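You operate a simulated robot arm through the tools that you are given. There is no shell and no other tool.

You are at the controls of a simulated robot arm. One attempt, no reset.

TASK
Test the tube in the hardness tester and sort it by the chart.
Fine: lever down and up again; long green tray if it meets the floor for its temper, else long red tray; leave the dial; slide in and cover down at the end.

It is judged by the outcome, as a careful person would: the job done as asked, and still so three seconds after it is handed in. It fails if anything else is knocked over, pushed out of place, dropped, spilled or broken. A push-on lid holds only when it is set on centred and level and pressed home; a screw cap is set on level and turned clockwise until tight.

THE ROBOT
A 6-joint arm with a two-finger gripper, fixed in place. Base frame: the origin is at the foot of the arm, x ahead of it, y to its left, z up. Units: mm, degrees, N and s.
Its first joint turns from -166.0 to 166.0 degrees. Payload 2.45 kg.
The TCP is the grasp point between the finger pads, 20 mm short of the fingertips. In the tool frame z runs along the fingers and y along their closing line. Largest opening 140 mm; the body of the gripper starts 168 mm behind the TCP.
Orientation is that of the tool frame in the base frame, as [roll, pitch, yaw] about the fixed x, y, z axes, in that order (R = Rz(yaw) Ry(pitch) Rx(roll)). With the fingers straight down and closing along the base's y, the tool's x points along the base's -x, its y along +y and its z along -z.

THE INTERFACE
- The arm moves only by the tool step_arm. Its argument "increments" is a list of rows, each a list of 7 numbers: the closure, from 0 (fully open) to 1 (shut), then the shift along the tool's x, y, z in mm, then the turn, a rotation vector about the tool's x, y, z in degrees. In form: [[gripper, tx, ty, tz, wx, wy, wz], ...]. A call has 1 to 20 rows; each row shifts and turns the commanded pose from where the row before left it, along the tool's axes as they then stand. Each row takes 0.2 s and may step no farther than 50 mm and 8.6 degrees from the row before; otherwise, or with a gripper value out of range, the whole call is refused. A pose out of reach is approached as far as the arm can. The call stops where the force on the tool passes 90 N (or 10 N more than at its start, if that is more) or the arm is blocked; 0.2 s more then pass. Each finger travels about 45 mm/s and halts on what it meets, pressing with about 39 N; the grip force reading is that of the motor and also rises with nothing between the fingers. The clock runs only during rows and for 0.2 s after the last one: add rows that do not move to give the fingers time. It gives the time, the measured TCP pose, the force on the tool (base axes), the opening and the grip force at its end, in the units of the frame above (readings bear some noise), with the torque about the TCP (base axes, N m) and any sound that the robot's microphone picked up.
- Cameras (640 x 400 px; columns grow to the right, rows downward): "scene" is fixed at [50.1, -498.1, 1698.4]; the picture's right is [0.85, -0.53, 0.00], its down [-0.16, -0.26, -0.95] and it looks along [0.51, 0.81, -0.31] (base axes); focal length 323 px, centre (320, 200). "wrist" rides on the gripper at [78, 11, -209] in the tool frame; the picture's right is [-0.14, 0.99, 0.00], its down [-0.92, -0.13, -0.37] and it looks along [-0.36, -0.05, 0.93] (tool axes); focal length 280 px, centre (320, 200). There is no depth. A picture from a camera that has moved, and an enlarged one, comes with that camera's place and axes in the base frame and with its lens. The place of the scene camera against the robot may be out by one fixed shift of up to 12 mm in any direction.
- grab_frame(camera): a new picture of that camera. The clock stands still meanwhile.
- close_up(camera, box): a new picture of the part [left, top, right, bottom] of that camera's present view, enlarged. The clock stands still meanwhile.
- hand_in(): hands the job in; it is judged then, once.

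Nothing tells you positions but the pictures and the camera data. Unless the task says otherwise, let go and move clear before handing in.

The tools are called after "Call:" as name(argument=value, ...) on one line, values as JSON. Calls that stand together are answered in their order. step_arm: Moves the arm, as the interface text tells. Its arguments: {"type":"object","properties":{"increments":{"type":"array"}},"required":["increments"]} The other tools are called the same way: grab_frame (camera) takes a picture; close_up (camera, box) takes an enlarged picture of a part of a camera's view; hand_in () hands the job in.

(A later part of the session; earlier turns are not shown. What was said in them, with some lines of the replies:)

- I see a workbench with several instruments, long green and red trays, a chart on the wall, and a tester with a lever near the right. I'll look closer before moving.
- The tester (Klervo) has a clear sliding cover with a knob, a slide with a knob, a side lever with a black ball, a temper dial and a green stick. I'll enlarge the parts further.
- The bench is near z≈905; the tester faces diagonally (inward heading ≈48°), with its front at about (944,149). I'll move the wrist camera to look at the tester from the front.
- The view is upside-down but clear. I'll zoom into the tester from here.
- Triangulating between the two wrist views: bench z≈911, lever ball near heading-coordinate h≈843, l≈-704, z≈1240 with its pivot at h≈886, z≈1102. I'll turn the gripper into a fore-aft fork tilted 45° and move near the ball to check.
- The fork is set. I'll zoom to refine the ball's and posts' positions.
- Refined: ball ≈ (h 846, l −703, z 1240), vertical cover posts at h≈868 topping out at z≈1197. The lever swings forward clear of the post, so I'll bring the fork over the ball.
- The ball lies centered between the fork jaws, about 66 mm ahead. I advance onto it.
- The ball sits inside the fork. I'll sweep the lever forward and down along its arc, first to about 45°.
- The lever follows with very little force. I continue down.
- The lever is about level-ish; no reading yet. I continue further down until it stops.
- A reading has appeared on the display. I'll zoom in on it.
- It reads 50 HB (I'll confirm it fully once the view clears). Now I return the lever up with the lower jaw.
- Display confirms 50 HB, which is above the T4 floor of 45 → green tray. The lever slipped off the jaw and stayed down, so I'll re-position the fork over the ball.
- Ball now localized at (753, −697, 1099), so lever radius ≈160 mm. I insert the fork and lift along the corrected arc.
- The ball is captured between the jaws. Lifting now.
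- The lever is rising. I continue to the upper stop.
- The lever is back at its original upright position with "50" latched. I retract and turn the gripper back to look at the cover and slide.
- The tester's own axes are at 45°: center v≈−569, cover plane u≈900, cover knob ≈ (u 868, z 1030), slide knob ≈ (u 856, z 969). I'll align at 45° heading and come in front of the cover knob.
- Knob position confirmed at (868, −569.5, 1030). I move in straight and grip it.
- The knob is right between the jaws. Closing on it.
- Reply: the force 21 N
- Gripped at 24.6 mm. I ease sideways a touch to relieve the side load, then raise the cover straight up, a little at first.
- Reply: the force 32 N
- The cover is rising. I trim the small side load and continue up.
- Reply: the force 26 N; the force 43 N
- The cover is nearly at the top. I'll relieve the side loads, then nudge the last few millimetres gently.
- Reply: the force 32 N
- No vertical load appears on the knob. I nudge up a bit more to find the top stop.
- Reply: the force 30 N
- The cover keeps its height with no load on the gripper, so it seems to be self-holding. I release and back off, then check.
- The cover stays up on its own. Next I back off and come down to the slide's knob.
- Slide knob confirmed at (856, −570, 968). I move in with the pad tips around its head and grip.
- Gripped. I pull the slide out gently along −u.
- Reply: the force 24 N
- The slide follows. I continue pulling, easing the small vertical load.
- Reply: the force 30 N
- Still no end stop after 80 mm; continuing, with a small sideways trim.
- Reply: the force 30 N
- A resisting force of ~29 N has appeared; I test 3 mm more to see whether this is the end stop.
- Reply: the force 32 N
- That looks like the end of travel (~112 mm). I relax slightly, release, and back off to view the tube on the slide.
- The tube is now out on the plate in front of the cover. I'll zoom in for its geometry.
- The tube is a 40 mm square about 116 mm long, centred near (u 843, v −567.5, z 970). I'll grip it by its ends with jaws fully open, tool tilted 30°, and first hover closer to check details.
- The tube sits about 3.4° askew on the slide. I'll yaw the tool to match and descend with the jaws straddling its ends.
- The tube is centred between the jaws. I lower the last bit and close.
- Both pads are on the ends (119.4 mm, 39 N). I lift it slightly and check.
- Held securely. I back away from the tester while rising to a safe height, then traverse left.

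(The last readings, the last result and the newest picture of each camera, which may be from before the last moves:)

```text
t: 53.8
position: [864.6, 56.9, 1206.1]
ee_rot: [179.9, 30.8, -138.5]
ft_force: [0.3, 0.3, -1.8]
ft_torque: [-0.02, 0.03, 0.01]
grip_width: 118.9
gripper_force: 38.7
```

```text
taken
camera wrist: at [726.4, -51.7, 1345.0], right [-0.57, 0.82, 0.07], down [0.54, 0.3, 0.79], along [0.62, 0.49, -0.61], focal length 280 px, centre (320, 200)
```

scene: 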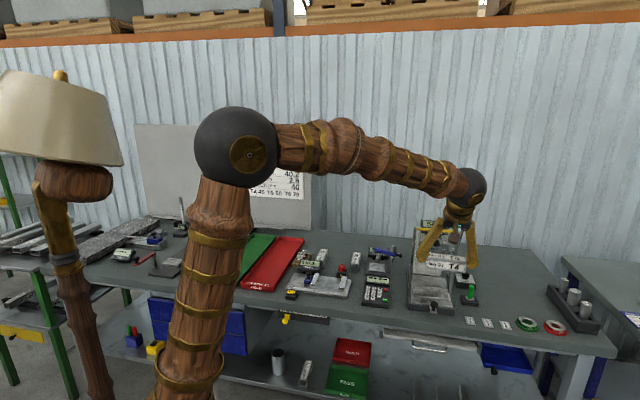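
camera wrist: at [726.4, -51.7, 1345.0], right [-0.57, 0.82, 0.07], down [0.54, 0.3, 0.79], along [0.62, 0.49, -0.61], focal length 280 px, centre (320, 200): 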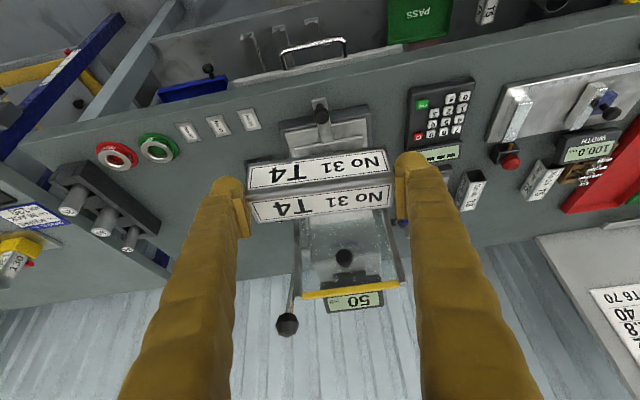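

Call:
step_arm(increments=[[0.5, 2.2, 43.6, -1.3, 0, 0, 0], [0.5, 2.2, 43.6, -1.3, 0, 0, 0], [0.5, 2.2, 43.6, -1.3, 0, 0, 0], [0.5, 2.2, 43.6, -1.3, 0, 0, 0], [0.5, 2.2, 43.6, -1.3, 0, 0, 0], [0.5, 2.2, 43.6, -1.3, 0, 0, 0], [0.5, 2.2, 43.6, -1.3, 0, 0, 0], [0.5, 2.2, 43.6, -1.3, 0, 0, 0], [0.5, 2.2, 43.6, -1.3, 0, 0, 0], [0.5, 2.2, 43.6, -1.3, 0, 0, 0], [0.5, 2.2, 43.6, -1.3, 0, 0, 0], [0.5, 2.2, 43.6, -1.3, 0, 0, 0], [0.5, 2.2, 43.6, -1.3, 0, 0, 0], [0.5, 0, 0, 0, 0, 0, 0]])

Call:
grab_frame(camera="wrist")

Call:
grab_frame(camera="scene")

```text
t: 56.8
position: [463.2, 460.5, 1202.6]
ee_rot: [-180.0, 30.8, -138.5]
ft_force: [-0.6, -0.2, -0.5]
ft_torque: [0.01, 0.0, 0.0]
grip_width: 119.3
gripper_force: 38.9
```

```text
taken
camera wrist: at [324.8, 352.2, 1341.3], right [-0.57, 0.82, 0.07], down [0.54, 0.3, 0.79], along [0.62, 0.49, -0.61], focal length 280 px, centre (320, 200)
```

wrist: 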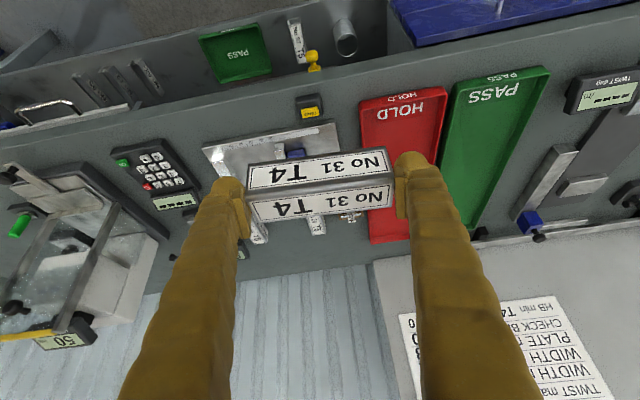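

```text
taken
```

scene: 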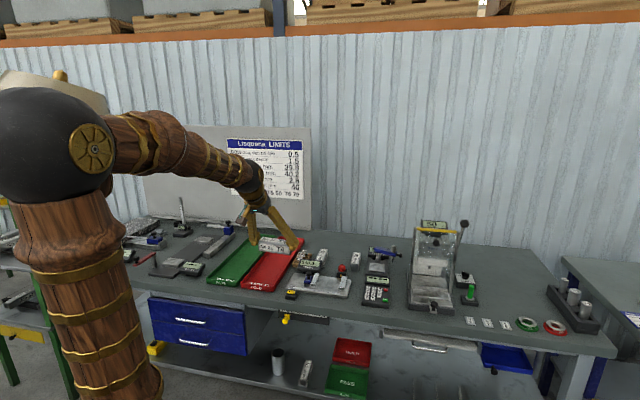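

The green PASS tray spans v≈218–360 with its front at u≈761. I move over there, then yaw so the tube lies along the tray.

Call:
step_arm(increments=[[0.5, -3.6, 41.3, 2.1, 0, 0, 0], [0.5, -3.6, 41.3, 2.1, 0, 0, 0], [0.5, -3.6, 41.3, 2.1, 0, 0, 0], [0.5, -3.6, 41.3, 2.1, 0, 0, 0], [0.5, -3.6, 41.3, 2.1, 0, 0, 0], [0.5, -3.6, 41.3, 2.1, 0, 0, 0], [0.5, -3.6, 41.3, 2.1, 0, 0, 0], [0.5, 0, 0, 0, -4.35, 0, -7.3], [0.5, 0, 0, 0, -4.35, 0, -7.3], [0.5, 0, 0, 0, -4.35, 0, -7.3], [0.5, 0, 0, 0, -4.35, 0, -7.3], [0.5, 0, 0, 0, -4.35, 0, -7.3], [0.5, 0, 0, 0, -4.35, 0, -7.3], [0.5, 0, 0, 0, -4.35, 0, -7.3], [0.5, 0, 0, 0, -4.35, 0, -7.3], [0.5, 0, 0, 0, -4.35, 0, -7.3], [0.5, 0, 0, 0, -4.35, 0, -7.3], [0.5, 0, 0, 0, -4.35, 0, -7.3], [0.5, 0, 0, 0, 0, 0, 0]])

Call:
grab_frame(camera="wrist")

Call:
grab_frame(camera="scene")

```text
t: 60.8
position: [294.6, 695.9, 1203.4]
ee_rot: [179.9, 30.7, -45.0]
ft_force: [0.8, 0.4, -1.4]
ft_torque: [0.0, -0.02, 0.02]
grip_width: 119.1
gripper_force: 39.0
```

```text
taken
camera wrist: at [408.6, 565.7, 1342.0], right [-0.78, -0.62, 0.07], down [-0.33, 0.52, 0.79], along [-0.52, 0.59, -0.61], focal length 280 px, centre (320, 200)
```

wrist: 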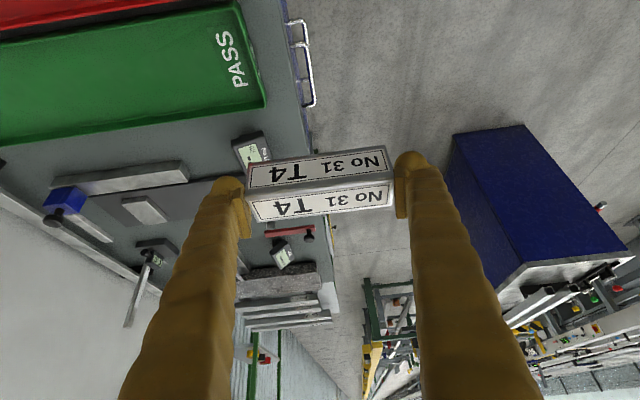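

```text
taken
```

scene: 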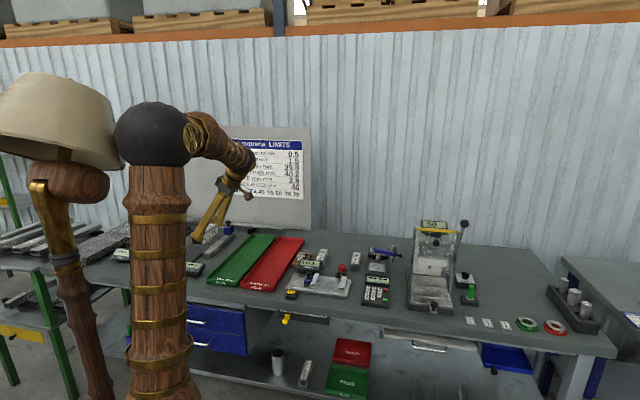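

Call:
close_up(camera="wrist", box=[100, 0, 340, 160])

Call:
close_up(camera="scene", box=[180, 210, 320, 300])

```text
2.50 times, centred on (220, 80) of wrist
camera zoom: at [408.6, 565.7, 1342.0], right [-0.78, -0.62, 0.07], down [-0.33, 0.52, 0.79], along [-0.52, 0.59, -0.61], focal length 701 px, centre (570, 500)
```

zoom: 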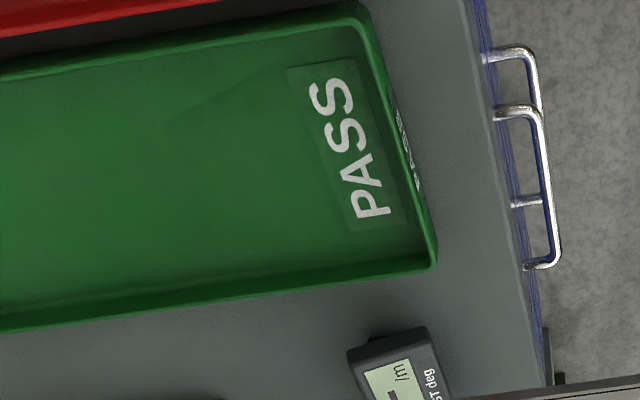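

```text
4.44 times, centred on (250, 255) of scene
camera zoom: at [50.1, -498.1, 1698.4], right [0.85, -0.53, 0.0], down [-0.16, -0.26, -0.95], along [0.51, 0.81, -0.31], focal length 1435 px, centre (631, -44)
```

zoom: 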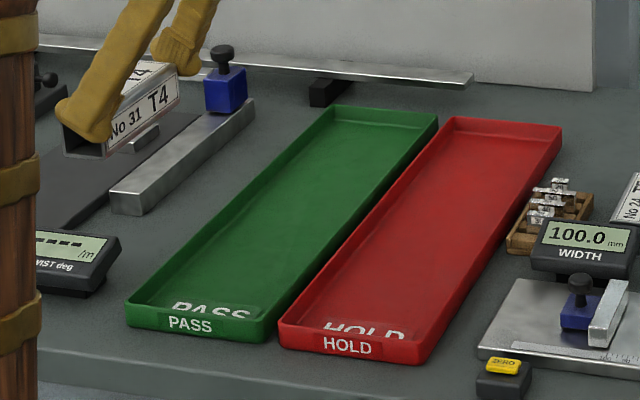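

Tray confirmed (v≈220–367, front u≈770). I move above its forward half and descend to an intermediate height.

Call:
step_arm(increments=[[0.5, -0.6, -45, 0.4, 0, 0, 0], [0.5, -0.6, -45, 0.4, 0, 0, 0], [0.5, -0.6, -45, 0.4, 0, 0, 0], [0.5, -0.6, -45, 0.4, 0, 0, 0], [0.5, 20.5, 0, 34.4, 0, 0, 0], [0.5, 20.5, 0, 34.4, 0, 0, 0], [0.5, 20.5, 0, 34.4, 0, 0, 0], [0.5, 20.5, 0, 34.4, 0, 0, 0], [0.5, 20.5, 0, 34.4, 0, 0, 0], [0.5, 0, 0, 0, 0, 0, 0]])

Call:
grab_frame(camera="wrist")

Call:
close_up(camera="scene", box=[180, 190, 320, 300])

```text
t: 63.0
position: [417.2, 824.9, 1001.8]
ee_rot: [180.0, 30.7, -45.0]
ft_force: [-0.8, -0.2, -1.3]
ft_torque: [-0.03, -0.02, 0.03]
grip_width: 119.0
gripper_force: 39.3
```

```text
taken
camera wrist: at [532.0, 693.0, 1140.7], right [-0.78, -0.62, 0.07], down [-0.34, 0.52, 0.79], along [-0.52, 0.59, -0.61], focal length 280 px, centre (320, 200)
```

wrist: 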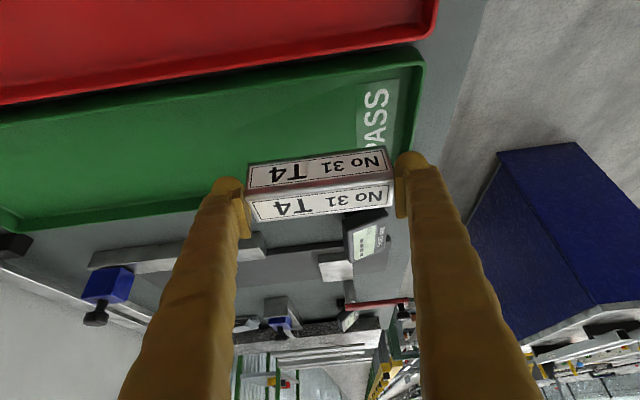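

```text
3.64 times, centred on (250, 245) of scene
camera zoom: at [50.1, -498.1, 1698.4], right [0.85, -0.53, 0.0], down [-0.16, -0.26, -0.95], along [0.51, 0.81, -0.31], focal length 1174 px, centre (574, 36)
```

zoom: 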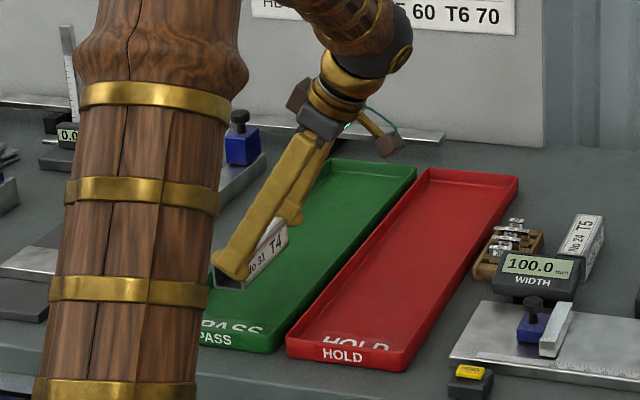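

The tube is over the tray's forward half and clear of its walls. I lower most of the way.

Call:
step_arm(increments=[[0.5, 6.7, 0, 11.2, 0, 0, 0], [0.5, 6.7, 0, 11.2, 0, 0, 0], [0.5, 6.7, 0, 11.2, 0, 0, 0], [0.5, 0, 0, 0, 0, 0, 0]])

Call:
grab_frame(camera="wrist")

Call:
close_up(camera="scene", box=[200, 220, 300, 300])

```text
t: 64.0
position: [417.7, 827.6, 963.2]
ee_rot: [-180.0, 30.8, -45.1]
ft_force: [0.6, -0.5, -1.3]
ft_torque: [-0.04, 0.0, -0.02]
grip_width: 118.9
gripper_force: 38.9
```

```text
taken
camera wrist: at [533.1, 696.0, 1102.3], right [-0.78, -0.62, 0.07], down [-0.34, 0.52, 0.79], along [-0.52, 0.59, -0.61], focal length 280 px, centre (320, 200)
```

wrist: 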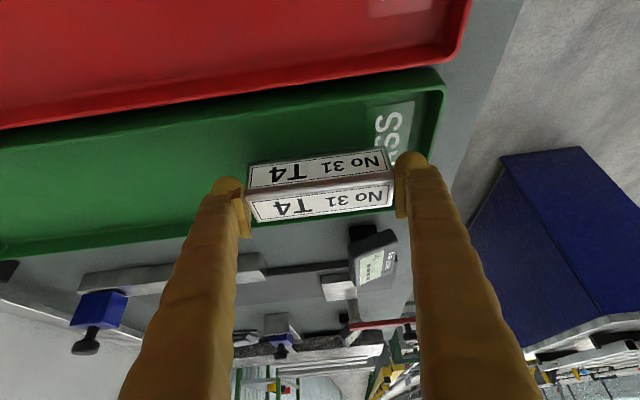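

```text
5.00 times, centred on (250, 260) of scene
camera zoom: at [50.1, -498.1, 1698.4], right [0.85, -0.53, 0.0], down [-0.16, -0.26, -0.95], along [0.51, 0.81, -0.31], focal length 1614 px, centre (670, -100)
```

zoom: 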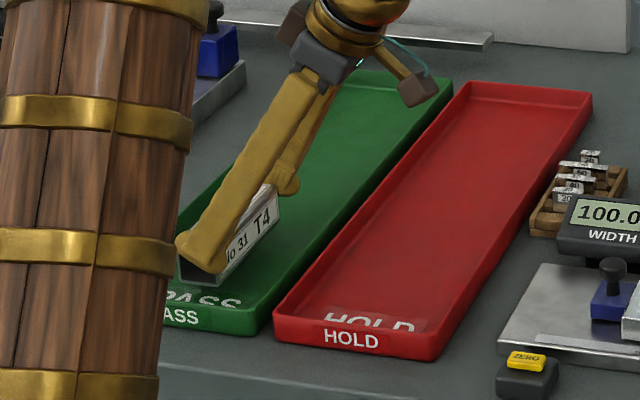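

Call:
step_arm(increments=[[0.5, 1.5, 0, 2.6, 0, 0, 0], [0.5, 1.5, 0, 2.6, 0, 0, 0], [0.5, 1, 0, 1.7, 0, 0, 0], [0.5, 0, 0, 0, 0, 0, 0]])

```text
t: 65.0
position: [419.7, 827.5, 955.6]
ee_rot: [-179.9, 30.8, -45.0]
ft_force: [-0.4, 1.2, -2.1]
ft_torque: [0.0, 0.01, 0.01]
grip_width: 119.1
gripper_force: 39.5
```

Call:
step_arm(increments=[[0.5, 1, 0, 1.7, 0, 0, 0], [0.5, 1, 0, 1.7, 0, 0, 0], [0.5, 0, 0, 0, 0, 0, 0]])

Call:
close_up(camera="scene", box=[210, 245, 270, 295])

```text
t: 65.8
position: [417.2, 826.7, 951.9]
ee_rot: [179.9, 30.8, -45.0]
ft_force: [0.5, 0.6, -1.7]
ft_torque: [-0.04, -0.01, 0.03]
grip_width: 119.0
gripper_force: 39.1
```

```text
8.00 times, centred on (240, 270) of scene
camera zoom: at [50.1, -498.1, 1698.4], right [0.85, -0.53, 0.0], down [-0.16, -0.26, -0.95], along [0.51, 0.81, -0.31], focal length 2583 px, centre (960, -360)
```

zoom: 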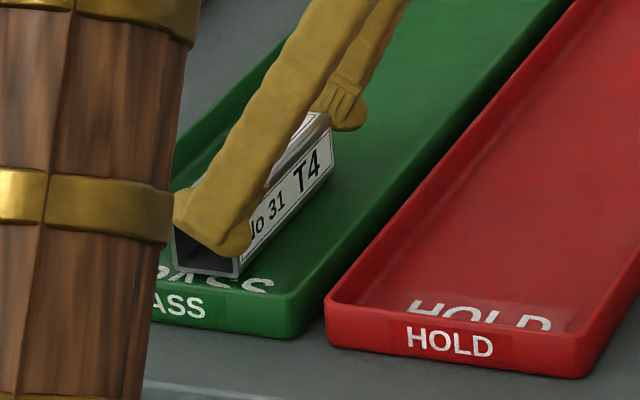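

Nearly on the tray floor; a few more small steps until I feel contact.

Call:
step_arm(increments=[[0.5, 0.8, 0, 1.3, 0, 0, 0], [0.5, 0.8, 0, 1.3, 0, 0, 0], [0.5, 0, 0, 0, 0, 0, 0]])

```text
t: 66.6
position: [416.6, 827.1, 950.0]
ee_rot: [180.0, 30.8, -45.0]
ft_force: [0.2, 0.3, -1.6]
ft_torque: [-0.04, -0.01, -0.06]
grip_width: 118.8
gripper_force: 39.4
```

Call:
step_arm(increments=[[0.5, 0.7, 0, 1.1, 0, 0, 0], [0.5, 0.7, 0, 1.1, 0, 0, 0], [0.5, 0, 0, 0, 0, 0, 0]])

Call:
close_up(camera="wrist", box=[220, 100, 440, 250])

```text
t: 67.4
position: [416.3, 826.1, 948.3]
ee_rot: [-179.9, 30.9, -45.1]
ft_force: [-4.4, -3.4, 27.4]
ft_torque: [0.25, 0.49, -0.01]
grip_width: 119.0
gripper_force: 38.5
```

```text
2.67 times, centred on (330, 175) of wrist
camera zoom: at [531.6, 694.5, 1087.5], right [-0.78, -0.62, 0.07], down [-0.34, 0.52, 0.79], along [-0.52, 0.6, -0.61], focal length 748 px, centre (293, 267)
```

zoom: 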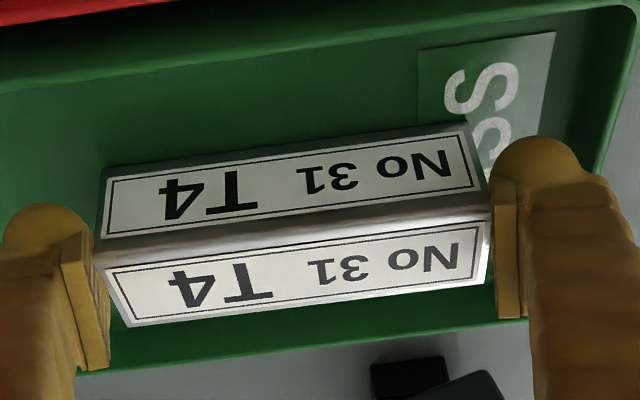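

Contact with the tray floor (27 N). I ease the load, release by a few mm, and retreat along the finger axis.

Call:
step_arm(increments=[[0.5, -0.4, 0, -0.6, 0, 0, 0], [0.08, 0, 0, 0, 0, 0, 0], [0.08, 0, 0, 0, 0, 0, 0], [0.08, 0, 0, 0, 0, 0, 0]])

Call:
close_up(camera="wrist", box=[220, 100, 440, 250])

```text
t: 68.4
position: [417.3, 826.6, 948.2]
ee_rot: [180.0, 30.8, -45.0]
ft_force: [-0.4, 0.1, 1.3]
ft_torque: [0.01, 0.04, 0.02]
grip_width: 128.7
gripper_force: 0.0
```

```text
2.67 times, centred on (330, 175) of wrist
camera zoom: at [532.1, 694.6, 1086.4], right [-0.78, -0.62, 0.07], down [-0.34, 0.52, 0.79], along [-0.52, 0.59, -0.61], focal length 748 px, centre (293, 267)
```

zoom: 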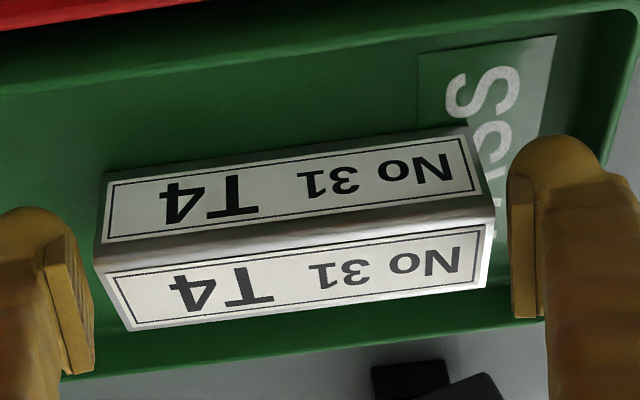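

Released cleanly. Retreating.

Call:
step_arm(increments=[[0.08, 0, 0, -10, 0, 0, 0], [0.08, 0, 0, -25, 0, 0, 0], [0.08, 0, 0, -40, 0, 0, 0], [0.08, 0, 0, -45, 0, 0, 0], [0.08, 0, 0, -45, 0, 0, 0], [0.08, 0, 0, -45, 0, 0, 0], [0.08, 0, 0, -45, 0, 0, 0], [0.08, 0, 0, 0, 0, 0, 0]])

Call:
grab_frame(camera="wrist")

Call:
close_up(camera="scene", box=[180, 200, 340, 310])

```text
t: 70.2
position: [510.0, 732.9, 1167.0]
ee_rot: [180.0, 30.8, -44.9]
ft_force: [0.7, 0.0, -0.3]
ft_torque: [0.01, 0.04, -0.01]
grip_width: 128.9
gripper_force: 0.1
```

```text
taken
camera wrist: at [624.8, 601.4, 1306.6], right [-0.78, -0.62, 0.07], down [-0.34, 0.52, 0.79], along [-0.52, 0.59, -0.61], focal length 280 px, centre (320, 200)
```

wrist: 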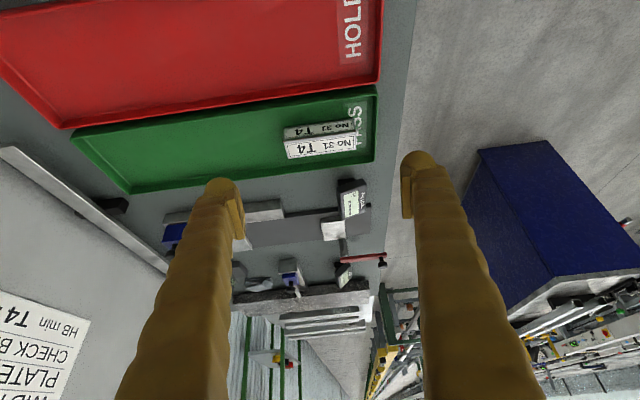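

```text
3.64 times, centred on (260, 255) of scene
camera zoom: at [50.1, -498.1, 1698.4], right [0.85, -0.53, 0.0], down [-0.16, -0.26, -0.95], along [0.51, 0.81, -0.31], focal length 1174 px, centre (538, 0)
```

zoom: 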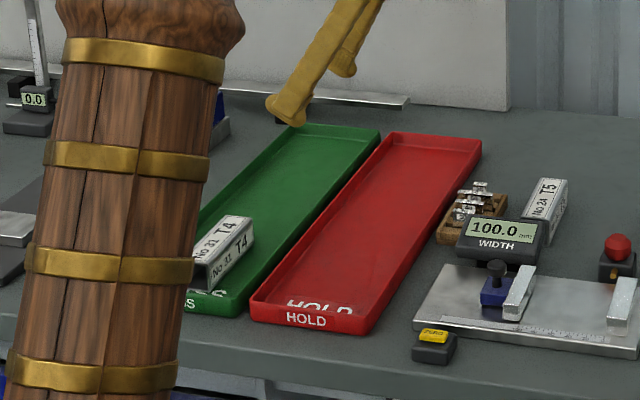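

The tube lies flat inside the green PASS tray. Now I return to the tester to push the slide in and lower the cover.

Call:
step_arm(increments=[[0.3, -5.1, 45, -8.6, 0, 0, 0], [0.5, -5.1, 45, -8.6, 0, 0, 0], [0.5, -5.1, 45, -8.6, 0, 0, 0], [0.5, -5.1, 45, -8.6, 0, 0, 0], [0.5, 0, 0, 0, 4.35, 0, 7.3], [0.5, 0, 0, 0, 4.35, 0, 7.3], [0.5, 0, 0, 0, 4.35, 0, 7.3], [0.5, 0, 0, 0, 4.35, 0, 7.3], [0.5, 0, 0, 0, 4.35, 0, 7.3], [0.5, 0, 0, 0, 4.35, 0, 7.3], [0.5, 0, 0, 0, 4.35, 0, 7.3], [0.5, 0, 0, 0, 4.35, 0, 7.3], [0.5, 0, 0, 0, 4.35, 0, 7.3], [0.5, 0, 0, 0, 4.35, 0, 7.3], [0.5, 0, 0, 0, 2.56, 0, 4.3], [0.5, 0, 0, 0, 0, 0, 0]])

```text
t: 73.6
position: [380.5, 605.6, 1210.4]
ee_rot: [179.9, 31.3, -135.1]
ft_force: [0.4, 0.5, 0.1]
ft_torque: [-0.01, 0.0, -0.02]
grip_width: 70.1
gripper_force: 0.1
```

Call:
step_arm(increments=[[0.5, 2.87, -42.8, -1.74, 0, 0, 0], [0.5, 2.87, -42.8, -1.74, 0, 0, 0], [0.5, 2.87, -42.8, -1.74, 0, 0, 0], [0.5, 2.87, -42.8, -1.74, 0, 0, 0], [0.5, 2.87, -42.8, -1.74, 0, 0, 0], [0.5, 2.87, -42.8, -1.74, 0, 0, 0], [0.5, 2.87, -42.8, -1.74, 0, 0, 0], [0.5, 2.87, -42.8, -1.74, 0, 0, 0], [0.5, 2.87, -42.8, -1.74, 0, 0, 0], [0.5, 2.87, -42.8, -1.74, 0, 0, 0], [0.5, 2.87, -42.8, -1.74, 0, 0, 0], [0.5, 2.87, -42.8, -1.74, 0, 0, 0], [0.5, 2.87, -42.8, -1.74, 0, 0, 0], [0.5, 2.87, -42.8, -1.74, 0, 0, 0], [0.5, 2.87, -42.8, -1.74, 0, 0, 0], [0.5, 2.87, -42.8, -1.74, 0, 0, 0], [0.5, 2.87, -42.8, -1.74, 0, 0, 0], [0.5, 0, 0, 0, 0, 0, 0]])

Call:
grab_frame(camera="wrist")

Call:
grab_frame(camera="scene")

```text
t: 77.4
position: [855.3, 47.9, 1207.2]
ee_rot: [180.0, 30.8, -135.0]
ft_force: [-0.3, -0.2, 0.5]
ft_torque: [-0.03, -0.01, -0.03]
grip_width: 69.9
gripper_force: 0.0
```

```text
taken
camera wrist: at [723.5, -67.8, 1346.0], right [-0.62, 0.78, 0.07], down [0.52, 0.34, 0.79], along [0.59, 0.52, -0.61], focal length 280 px, centre (320, 200)
```

wrist: 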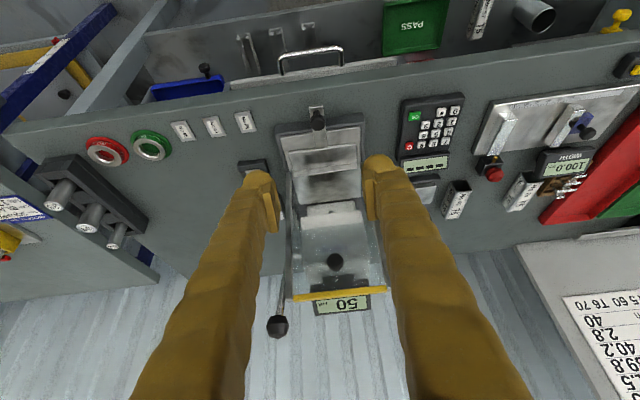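

```text
taken
```

scene: 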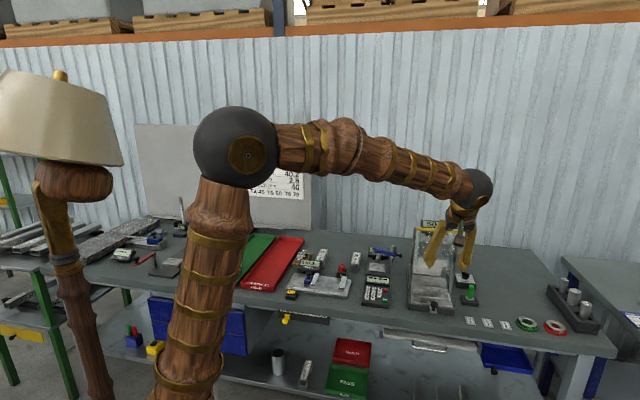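

I tilt again and come to the slide knob (now ≈112 mm further out).

Call:
step_arm(increments=[[0.5, 0, 0, 0, 0, -8, 0], [0.5, 0, 0, 0, 0, -8, 0], [0.5, 0, 0, 0, 0, -8, 0], [0.5, 26.5, 0.2, 27, 0, 0, 0], [0.5, 26.5, 0.2, 27, 0, 0, 0], [0.5, 26.5, 0.2, 27, 0, 0, 0], [0.5, 26.5, 0.2, 27, 0, 0, 0], [0.5, 26.5, 0.2, 27, 0, 0, 0], [0.5, 0, 0, 0, 0, 0, 0]])

Call:
close_up(camera="wrist", box=[220, 80, 420, 240])

```text
t: 79.4
position: [879.3, 77.5, 1020.5]
ee_rot: [-180.0, 54.8, -135.0]
ft_force: [-0.2, 1.0, 0.5]
ft_torque: [0.0, -0.02, 0.02]
grip_width: 70.2
gripper_force: 0.0
```

```text
2.50 times, centred on (320, 160) of wrist
camera zoom: at [718.3, -68.9, 1076.5], right [-0.64, 0.76, 0.11], down [0.25, 0.07, 0.96], along [0.72, 0.65, -0.24], focal length 701 px, centre (320, 300)
```

zoom: 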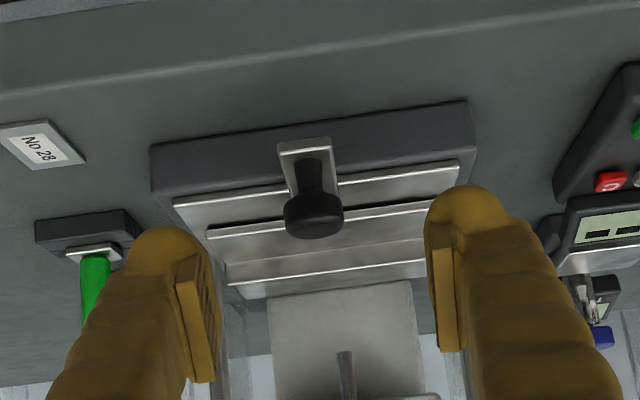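

Call:
step_arm(increments=[[0.5, 0.6, -1, 26, 0, 0, 0], [0.5, 0.6, -1, 26, 0, 0, 0], [0.5, 0.6, -0.7, 24, 0, 0, 0], [0.5, 0, 0, 0, 0, 0, 0]])

Call:
close_up(camera="wrist", box=[240, 100, 400, 260])

```text
t: 80.4
position: [924.4, 118.2, 972.1]
ee_rot: [180.0, 54.7, -135.0]
ft_force: [-0.5, 0.4, -0.3]
ft_torque: [0.01, 0.0, -0.01]
grip_width: 70.2
gripper_force: 0.1
```

```text
2.50 times, centred on (320, 180) of wrist
camera zoom: at [764.5, -27.0, 1028.8], right [-0.64, 0.76, 0.11], down [0.25, 0.07, 0.96], along [0.72, 0.65, -0.24], focal length 701 px, centre (320, 250)
```

zoom: 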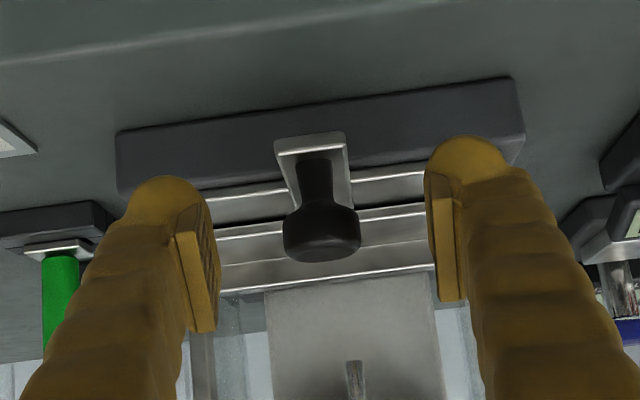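

Centered on the knob. I raise 3 mm for clearance, grip, and push the slide in.

Call:
step_arm(increments=[[0.5, -2.5, 0, -1.7, 0, 0, 0], [0.8, 0, 0, 0, 0, 0, 0], [1, 0, 0, 0, 0, 0, 0], [1, 0, 0, 0, 0, 0, 0], [1, 0, 0, 0, 0, 0, 0]])

```text
t: 81.6
position: [925.5, 119.1, 976.2]
ee_rot: [180.0, 54.8, -134.9]
ft_force: [-5.6, 6.1, 1.0]
ft_torque: [0.05, 0.0, 0.05]
grip_width: 24.9
gripper_force: 32.3
```

Call:
step_arm(increments=[[1, -5.75, 0.2, 8.2, 0, 0, 0], [1, -5.75, 0, 8.2, 0, 0, 0], [1, -5.75, 0, 8.2, 0, 0, 0], [1, -5.75, 0, 8.2, 0, 0, 0], [1, -5.75, 0, 8.2, 0, 0, 0]])

Call:
close_up(camera="wrist", box=[220, 80, 420, 260])

```text
t: 82.8
position: [961.5, 154.9, 977.2]
ee_rot: [179.9, 54.8, -135.2]
ft_force: [3.2, -3.6, -10.5]
ft_torque: [-0.07, 0.04, -0.04]
grip_width: 24.6
gripper_force: 45.5
```

```text
2.22 times, centred on (320, 170) of wrist
camera zoom: at [800.1, 9.3, 1033.3], right [-0.64, 0.76, 0.11], down [0.25, 0.07, 0.96], along [0.72, 0.65, -0.24], focal length 623 px, centre (320, 267)
```

zoom: 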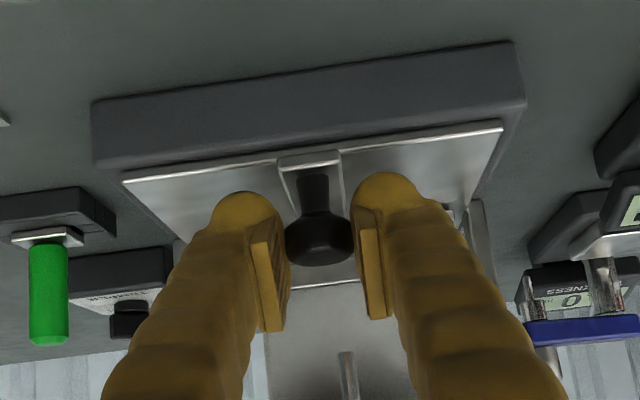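

Moving well. I push in the remaining travel.

Call:
step_arm(increments=[[1, -5.4, 0, 8.4, 0, 0, 0], [1, -5.75, 0, 8.2, 0, 0, 0], [1, -5.75, 0, 8.2, 0, 0, 0], [1, -5.75, 0, 8.2, 0, 0, 0], [1, -5.75, 0, 8.2, 0, 0, 0]])

Call:
close_up(camera="wrist", box=[220, 80, 420, 260])

```text
t: 84.0
position: [995.6, 189.6, 976.5]
ee_rot: [-180.0, 54.7, -135.0]
ft_force: [8.7, -7.8, -6.4]
ft_torque: [0.02, -0.13, -0.07]
grip_width: 24.6
gripper_force: 44.3
```

```text
2.22 times, centred on (320, 170) of wrist
camera zoom: at [835.3, 44.3, 1033.1], right [-0.64, 0.76, 0.11], down [0.25, 0.07, 0.96], along [0.72, 0.65, -0.24], focal length 623 px, centre (320, 267)
```

zoom: 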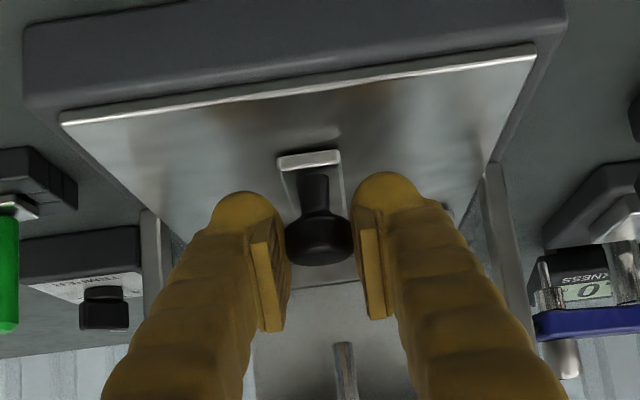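

Call:
step_arm(increments=[[1, -2.9, 0, 4.1, 0, 0, 0], [1, -2.3, 0, 3.3, 0, 0, 0], [1, 0, 0, 0, 0, 0, 0]])

Call:
step_arm(increments=[[1, -1.2, 0, 1.6, 0, 0, 0], [1, 0, 0, 0, 0, 0, 0]])

Call:
step_arm(increments=[[1, -0.9, 0, 1.2, 0, 0, 0], [1, 0, 0, 0, 0, 0, 0]])

```text
t: 84.8
position: [1002.1, 195.5, 976.3]
ee_rot: [179.9, 54.8, -135.0]
ft_force: [6.8, -7.5, -11.8]
ft_torque: [-0.19, 0.17, -0.08]
grip_width: 24.5
gripper_force: 44.5
```

```text
t: 85.4
position: [1003.8, 196.5, 976.7]
ee_rot: [179.9, 54.7, -135.0]
ft_force: [1.3, -2.2, -11.5]
ft_torque: [-0.14, 0.12, -0.04]
grip_width: 24.7
gripper_force: 45.1
```

```text
t: 86.0
position: [1003.7, 197.2, 976.9]
ee_rot: [179.9, 54.7, -135.0]
ft_force: [-25.1, -3.5, -11.3]
ft_torque: [-0.19, 0.24, 0.19]
grip_width: 24.7
gripper_force: 45.5
```

A back-pressure of −20 N marks the inner stop. One last small push to be sure it is home.

Call:
step_arm(increments=[[1, -0.6, 0, 0.8, 0, 0, 0], [1, 0, 0, 0, 0, 0, 0]])

Call:
close_up(camera="wrist", box=[220, 80, 420, 260])

```text
t: 86.6
position: [1004.0, 198.3, 976.7]
ee_rot: [-180.0, 54.7, -135.1]
ft_force: [-35.7, -5.5, -3.9]
ft_torque: [-0.14, 0.27, 0.26]
grip_width: 24.4
gripper_force: 44.9
```

```text
2.22 times, centred on (320, 170) of wrist
camera zoom: at [843.7, 52.3, 1033.6], right [-0.64, 0.76, 0.11], down [0.25, 0.07, 0.96], along [0.72, 0.65, -0.24], focal length 623 px, centre (320, 267)
```

zoom: 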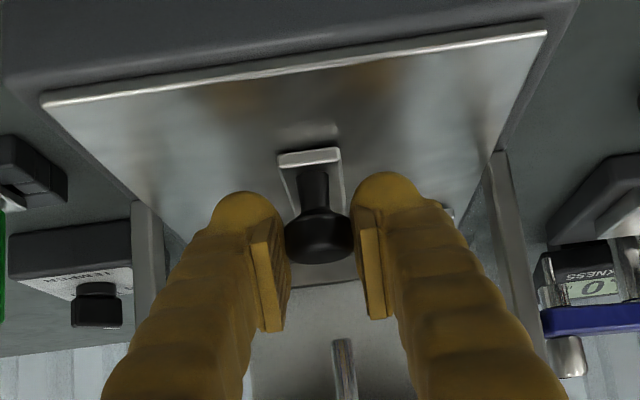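

The slide is home. I release, back off, and rise to the cover knob.

Call:
step_arm(increments=[[0.8, 0, 0, 0, 0, 0, 0], [0.6, 0, 0, 0, 0, 0, 0], [0.5, 0, 0, 0, 0, 0, 0], [0.5, 0, 0, 0, 0, 0, 0], [0.5, 0, 0, -25, 0, 0, 0], [0.5, 0, 0, -37, 0, 0, 0], [0.5, 0, 0, -40, 0, 0, 0], [0.5, -30.1, 0, -22.2, 0, 0, 0], [0.5, -30.1, 0, -22.2, 0, 0, 0], [0.5, -30.1, 0, -22.2, 0, 0, 0], [0.5, -30.1, 0, -22.2, 0, 0, 0], [0.5, -30.1, 0, -22.2, 0, 0, 0], [0.5, 0, 0, 0, 0, 0, 0]])

Call:
grab_frame(camera="wrist")

Call:
close_up(camera="scene", box=[390, 210, 510, 320])

```text
t: 89.4
position: [943.8, 136.9, 1225.1]
ee_rot: [-179.9, 54.8, -135.0]
ft_force: [-0.3, -0.1, 0.4]
ft_torque: [0.02, 0.0, 0.0]
grip_width: 70.0
gripper_force: 0.0
```

```text
taken
camera wrist: at [783.1, -9.5, 1281.1], right [-0.64, 0.76, 0.11], down [0.25, 0.07, 0.96], along [0.72, 0.65, -0.24], focal length 280 px, centre (320, 200)
```

wrist: 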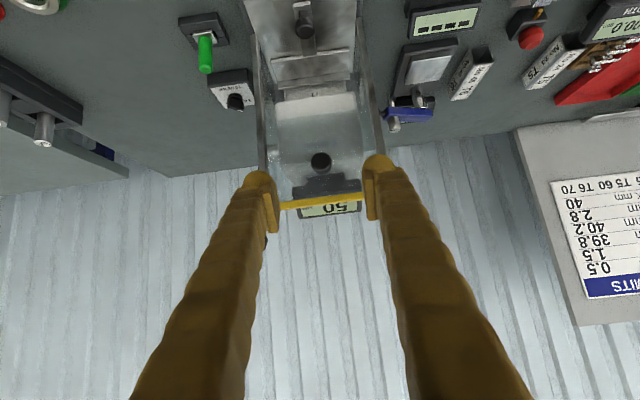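

```text
3.64 times, centred on (450, 265) of scene
camera zoom: at [50.1, -498.1, 1698.4], right [0.85, -0.53, 0.0], down [-0.16, -0.26, -0.95], along [0.51, 0.81, -0.31], focal length 1174 px, centre (-153, -36)
```

zoom: 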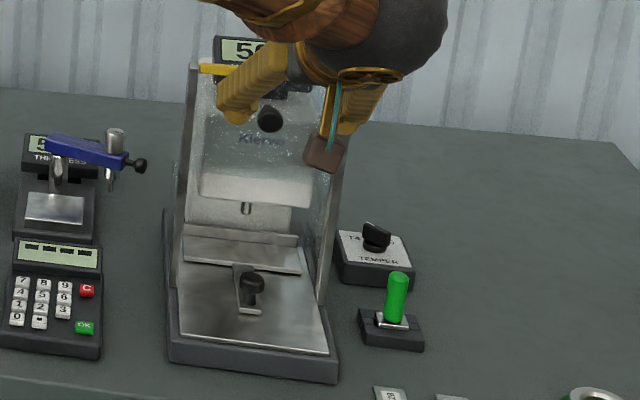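

The slide is exactly where it was at the start. Now I approach the cover knob.

Call:
step_arm(increments=[[0.5, 0.7, 0.1, 30, 0, 0, 0], [0.5, 0.7, 0.1, 30, 0, 0, 0], [0.5, 0.7, 0.1, 30, 0, 0, 0], [0.5, 0.5, 0, 22, 0, 0, 0], [0.5, 0, 0, 0, 0, 0, 0]])

Call:
close_up(camera="wrist", box=[240, 120, 400, 280])

```text
t: 90.6
position: [1005.8, 201.7, 1157.1]
ee_rot: [179.9, 54.8, -135.0]
ft_force: [-0.1, -0.1, 0.3]
ft_torque: [0.01, 0.03, 0.01]
grip_width: 70.3
gripper_force: 0.0
```

```text
2.50 times, centred on (320, 200) of wrist
camera zoom: at [845.1, 55.6, 1214.2], right [-0.64, 0.76, 0.11], down [0.25, 0.07, 0.96], along [0.72, 0.65, -0.24], focal length 701 px, centre (320, 200)
```

zoom: 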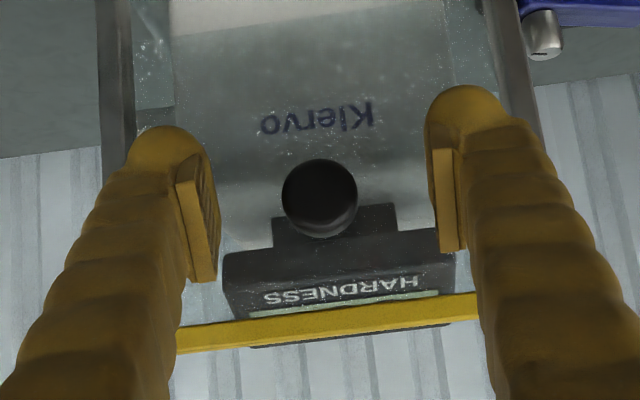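

Call:
step_arm(increments=[[0.8, 0, 0, 0, 0, 0, 0], [1, 0, 0, 0, 0, 0, 0], [1, 0, 0, 0, 0, 0, 0], [1, 0, 0, 0, 0, 0, 0], [1, 8.2, 0, 5.75, 0, 0, 0], [1, 8.2, 0, 5.75, 0, 0, 0], [1, 8.2, 0, 5.75, 0, 0, 0], [1, 8.2, 0, 5.75, 0, 0, 0]])

Call:
close_up(camera="wrist", box=[220, 100, 420, 280])

```text
t: 92.4
position: [1007.2, 199.8, 1116.0]
ee_rot: [179.9, 54.7, -135.1]
ft_force: [-10.8, -21.7, -2.0]
ft_torque: [-0.33, 0.31, -0.1]
grip_width: 24.3
gripper_force: 44.5
```

```text
2.22 times, centred on (320, 190) of wrist
camera zoom: at [845.7, 54.7, 1171.6], right [-0.64, 0.76, 0.11], down [0.25, 0.07, 0.96], along [0.72, 0.65, -0.24], focal length 623 px, centre (320, 222)
```

zoom: 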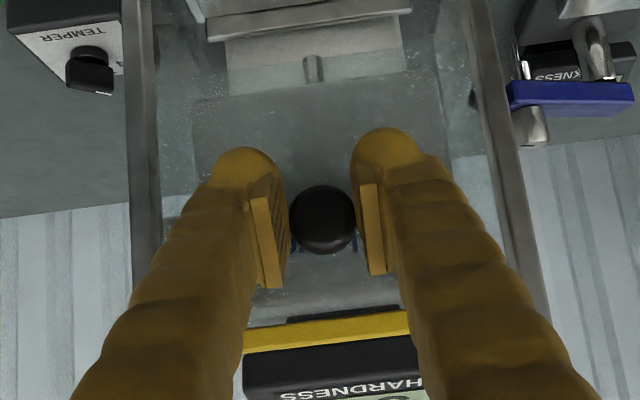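

Call:
step_arm(increments=[[1, 0.5, -0.3, -0.65, 0, 0, 0], [1, 8.2, 0, 5.75, 0, 0, 0], [1, 8.2, 0, 5.75, 0, 0, 0], [1, 8.2, 0, 5.75, 0, 0, 0], [1, 8.2, 0, 5.75, 0, 0, 0]])

Call:
step_arm(increments=[[1, 8.2, 0, 5.75, 0, 0, 0], [1, 8.2, 0, 5.75, 0, 0, 0], [1, 8.2, 0, 5.75, 0, 0, 0], [1, 4.1, 0, 2.87, 0, 0, 0], [1, 0, 0, 0, 0, 0, 0]])

Call:
grab_frame(camera="wrist")

Call:
close_up(camera="scene", box=[390, 210, 510, 320])

```text
t: 93.6
position: [1007.1, 201.1, 1076.5]
ee_rot: [179.9, 54.8, -135.0]
ft_force: [11.9, -5.1, -1.0]
ft_torque: [-0.07, 0.16, -0.14]
grip_width: 24.6
gripper_force: 44.9
```

```text
t: 94.8
position: [1006.1, 200.7, 1042.3]
ee_rot: [-180.0, 54.8, -135.0]
ft_force: [11.1, 7.4, -0.9]
ft_torque: [0.26, -0.19, -0.04]
grip_width: 24.5
gripper_force: 44.8
```

```text
taken
camera wrist: at [845.7, 54.5, 1098.0], right [-0.64, 0.76, 0.11], down [0.25, 0.07, 0.96], along [0.72, 0.65, -0.24], focal length 280 px, centre (320, 200)
```

wrist: 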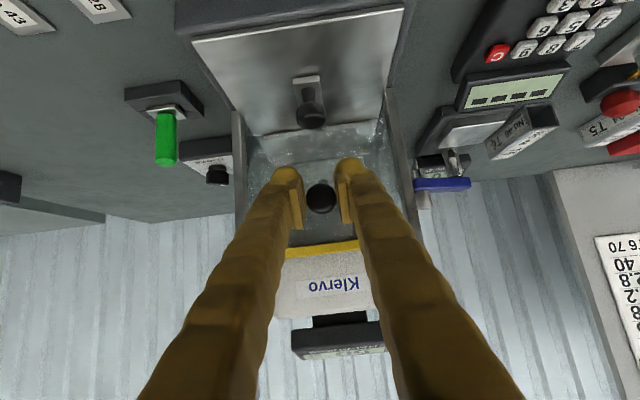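

```text
3.64 times, centred on (450, 265) of scene
camera zoom: at [50.1, -498.1, 1698.4], right [0.85, -0.53, 0.0], down [-0.16, -0.26, -0.95], along [0.51, 0.81, -0.31], focal length 1174 px, centre (-153, -36)
```

zoom: 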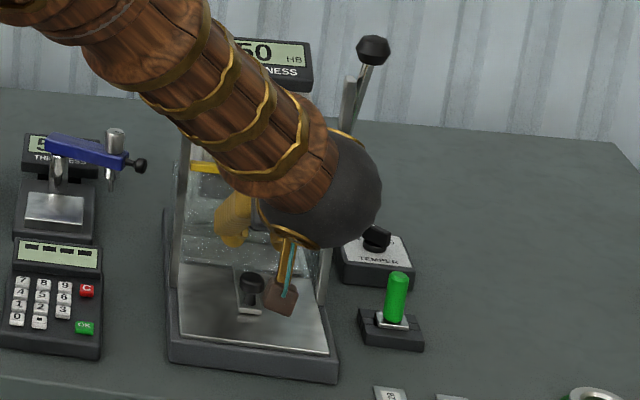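

About 13 mm remain. I lower in small steps until it bottoms out.

Call:
step_arm(increments=[[1, 4.1, 0, 2.87, 0, 0, 0], [1, 3.3, 0, 2.3, 0, 0, 0], [1, 0, 0, 0, 0, 0, 0]])

Call:
step_arm(increments=[[1, 1.6, 0, 1.15, 0, 0, 0], [1, 0, 0, 0, 0, 0, 0]])

Call:
step_arm(increments=[[1, 1.2, 0, 0.86, 0, 0, 0], [1, 0, 0, 0, 0, 0, 0]])

Call:
step_arm(increments=[[1, 1.2, 0, 0.86, 0, 0, 0], [1, 0, 0, 0, 0, 0, 0]])

```text
t: 95.6
position: [1006.9, 200.0, 1031.7]
ee_rot: [179.9, 54.8, -134.9]
ft_force: [13.1, 28.0, -0.3]
ft_torque: [0.06, -0.04, 0.06]
grip_width: 24.5
gripper_force: 44.9
```

```text
t: 96.2
position: [1006.7, 200.6, 1030.6]
ee_rot: [-179.9, 54.8, -135.0]
ft_force: [5.9, 29.0, 6.8]
ft_torque: [0.21, -0.19, 0.15]
grip_width: 24.5
gripper_force: 44.7
```

```text
t: 96.8
position: [1006.3, 200.1, 1029.9]
ee_rot: [-180.0, 54.9, -134.8]
ft_force: [-1.7, 32.5, 20.1]
ft_torque: [0.31, -0.16, 0.23]
grip_width: 24.6
gripper_force: 45.3
```

```text
t: 97.4
position: [1005.7, 198.5, 1028.6]
ee_rot: [-179.9, 54.8, -134.9]
ft_force: [-11.7, 24.6, 27.8]
ft_torque: [0.38, -0.27, 0.29]
grip_width: 24.4
gripper_force: 44.7
```

The cover has bottomed (28 N upward). I release and back away, then rise clear.

Call:
step_arm(increments=[[0.8, 0, 0, 0, 0, 0, 0], [0.6, 0, 0, 0, 0, 0, 0], [0.5, 0, 0, 0, 0, 0, 0], [0.5, 0, 0, 0, 0, 0, 0], [0.5, 0, 0, -25, 0, 0, 0], [0.5, 0, 0, -40, 0, 0, 0], [0.5, 0, 0, -45, 0, 0, 0], [0.5, 0, 0, -45, 0, 0, 0], [0.5, -25, 0, -35, 0, 0, 0], [0.5, -25, 0, -35, 0, 0, 0], [0.5, -25, 0, -35, 0, 0, 0], [0.5, -25, 0, -35, 0, 0, 0], [0.5, 0, 0, 0, 0, 0, 0]])

Call:
grab_frame(camera="wrist")

Call:
grab_frame(camera="scene")

Call:
close_up(camera="scene", box=[380, 210, 500, 330])

Call:
close_up(camera="wrist", box=[220, 80, 420, 260])

```text
t: 100.2
position: [872.2, 69.9, 1277.1]
ee_rot: [179.9, 54.8, -135.1]
ft_force: [-0.7, -0.1, 0.9]
ft_torque: [-0.01, 0.02, 0.02]
grip_width: 69.9
gripper_force: 0.0
```

```text
taken
camera wrist: at [712.6, -75.0, 1333.8], right [-0.64, 0.76, 0.11], down [0.25, 0.07, 0.96], along [0.72, 0.65, -0.24], focal length 280 px, centre (320, 200)
```

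wrist: 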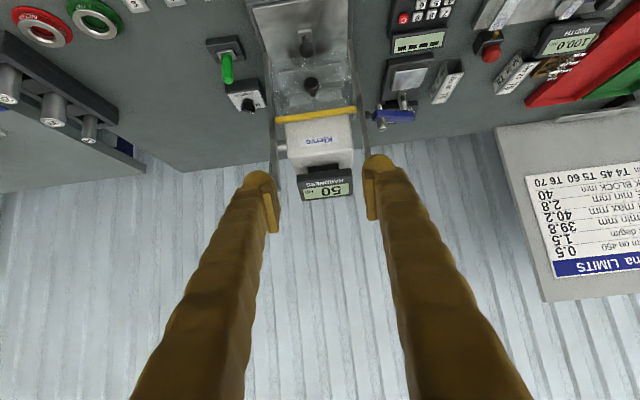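

```text
taken
```

scene: 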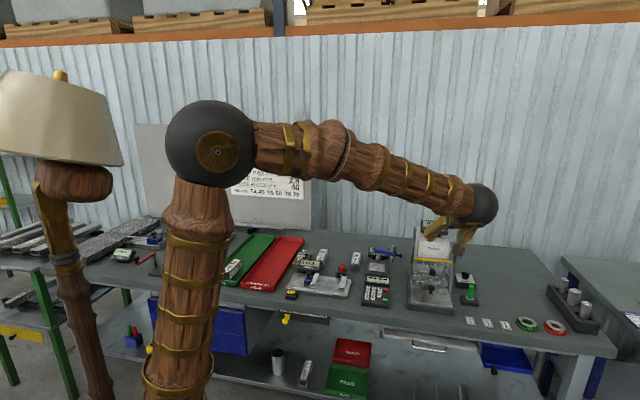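

```text
3.33 times, centred on (440, 270) of scene
camera zoom: at [50.1, -498.1, 1698.4], right [0.85, -0.53, 0.0], down [-0.16, -0.26, -0.95], along [0.51, 0.81, -0.31], focal length 1076 px, centre (-80, -33)
```

zoom: 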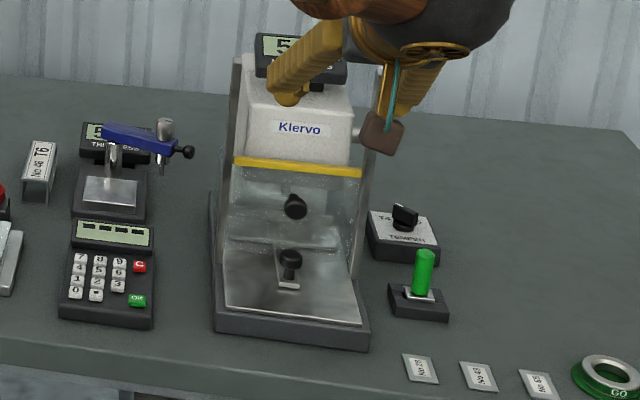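

```text
2.22 times, centred on (320, 170) of wrist
camera zoom: at [712.6, -75.0, 1333.8], right [-0.64, 0.76, 0.11], down [0.25, 0.07, 0.96], along [0.72, 0.65, -0.24], focal length 623 px, centre (320, 267)
```

zoom: 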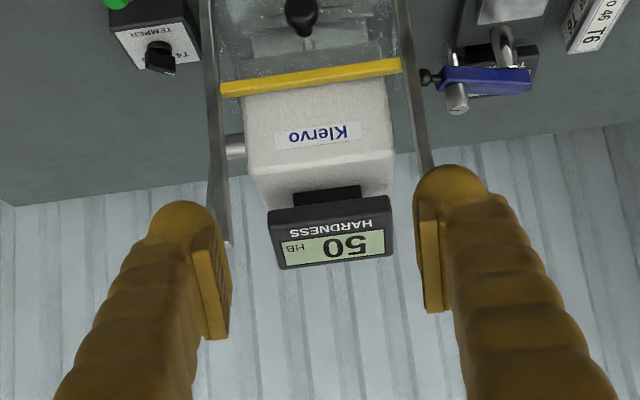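

Cover and slide match their starting positions exactly. I retreat further to check the lever and the tray.

Call:
step_arm(increments=[[0.5, -15, 0, -42, 0, 0, 0], [0.5, -15, 0, -42, 0, 0, 0], [0.5, -15, 0, -42, 0, 0, 0], [0.5, -15, 0, -42, 0, 0, 0], [0.5, -15, 0, -42, 0, 0, 0], [0.5, 0, -20, -42, 0, 0, 0], [0.5, 0, -20, -42, 0, 0, 0], [0.5, 0, 0, 0, 0, 0, 0]])

Call:
grab_frame(camera="scene")

Call:
close_up(camera="scene", box=[380, 210, 500, 330])

Call:
close_up(camera="scene", box=[190, 220, 350, 310])

Call:
grab_frame(camera="wrist")

```text
t: 102.0
position: [767.5, -100.4, 1509.1]
ee_rot: [-180.0, 54.9, -135.0]
ft_force: [0.3, 0.1, -0.3]
ft_torque: [-0.01, 0.0, -0.01]
grip_width: 69.8
gripper_force: 0.0
```

```text
taken
```

scene: 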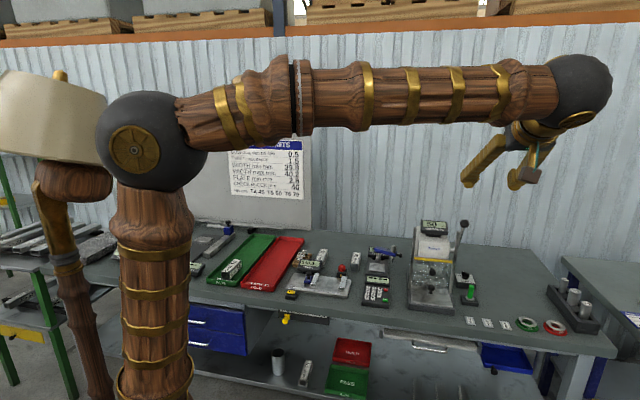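

```text
3.33 times, centred on (440, 270) of scene
camera zoom: at [50.1, -498.1, 1698.4], right [0.85, -0.53, 0.0], down [-0.16, -0.26, -0.95], along [0.51, 0.81, -0.31], focal length 1076 px, centre (-80, -33)
```

zoom: 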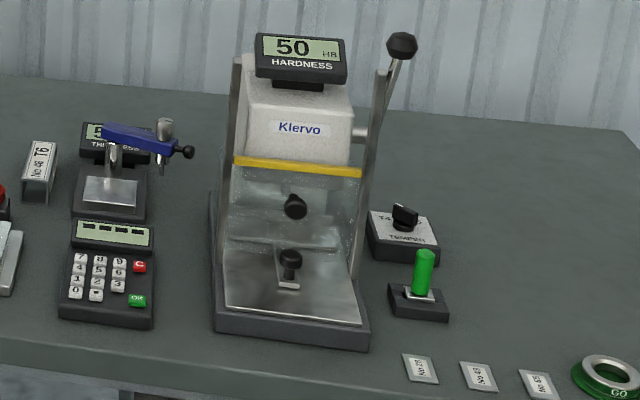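

```text
4.00 times, centred on (270, 265) of scene
camera zoom: at [50.1, -498.1, 1698.4], right [0.85, -0.53, 0.0], down [-0.16, -0.26, -0.95], along [0.51, 0.81, -0.31], focal length 1291 px, centre (520, -60)
```

zoom: 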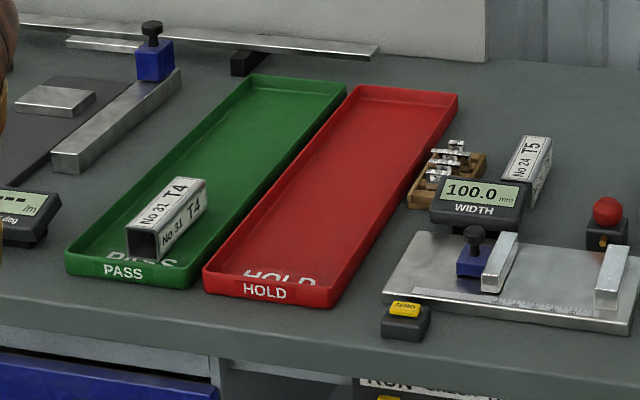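

```text
taken
camera wrist: at [606.5, -245.4, 1566.3], right [-0.64, 0.76, 0.11], down [0.25, 0.07, 0.96], along [0.72, 0.65, -0.24], focal length 280 px, centre (320, 200)
```

wrist: 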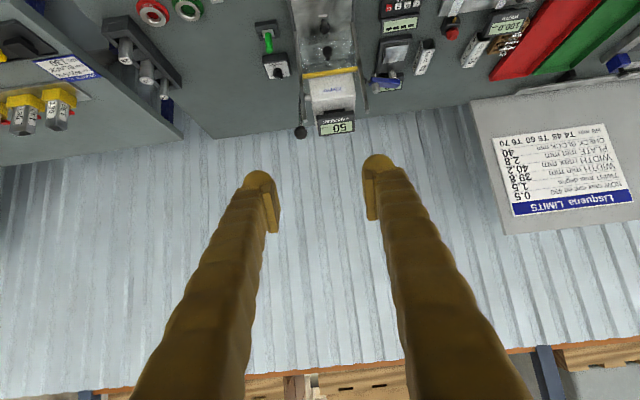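

The tester reads 50 HB against a T4 floor of 45, and tube No 31 lies flat in the long green tray. The lever is up, the slide in, the cover down and the dial untouched. The arm is clear, so I'm handing in.

Call:
hand_in()

```text
The job is handed in.
```

I tested tube No 31 (T4): it reads 50 HB, above the chart's T4 floor of 45, so it passed and is lying flat in the long green tray.

- **Lever:** pulled down until the reading appeared, then back to its upright starting position. On the way up it slipped off the gripper once and stayed down, so I had to lift it again. The reading was not affected.
- **Slide and cover:** the slide is pushed in to its stop and the cover is down, both matching their starting positions in the pictures.
- **Dial:** left as it was. It appears to point at T5 rather than T4.

In the last pictures nothing else on the bench looked moved. The gripper let go and the arm was clear before I handed in.
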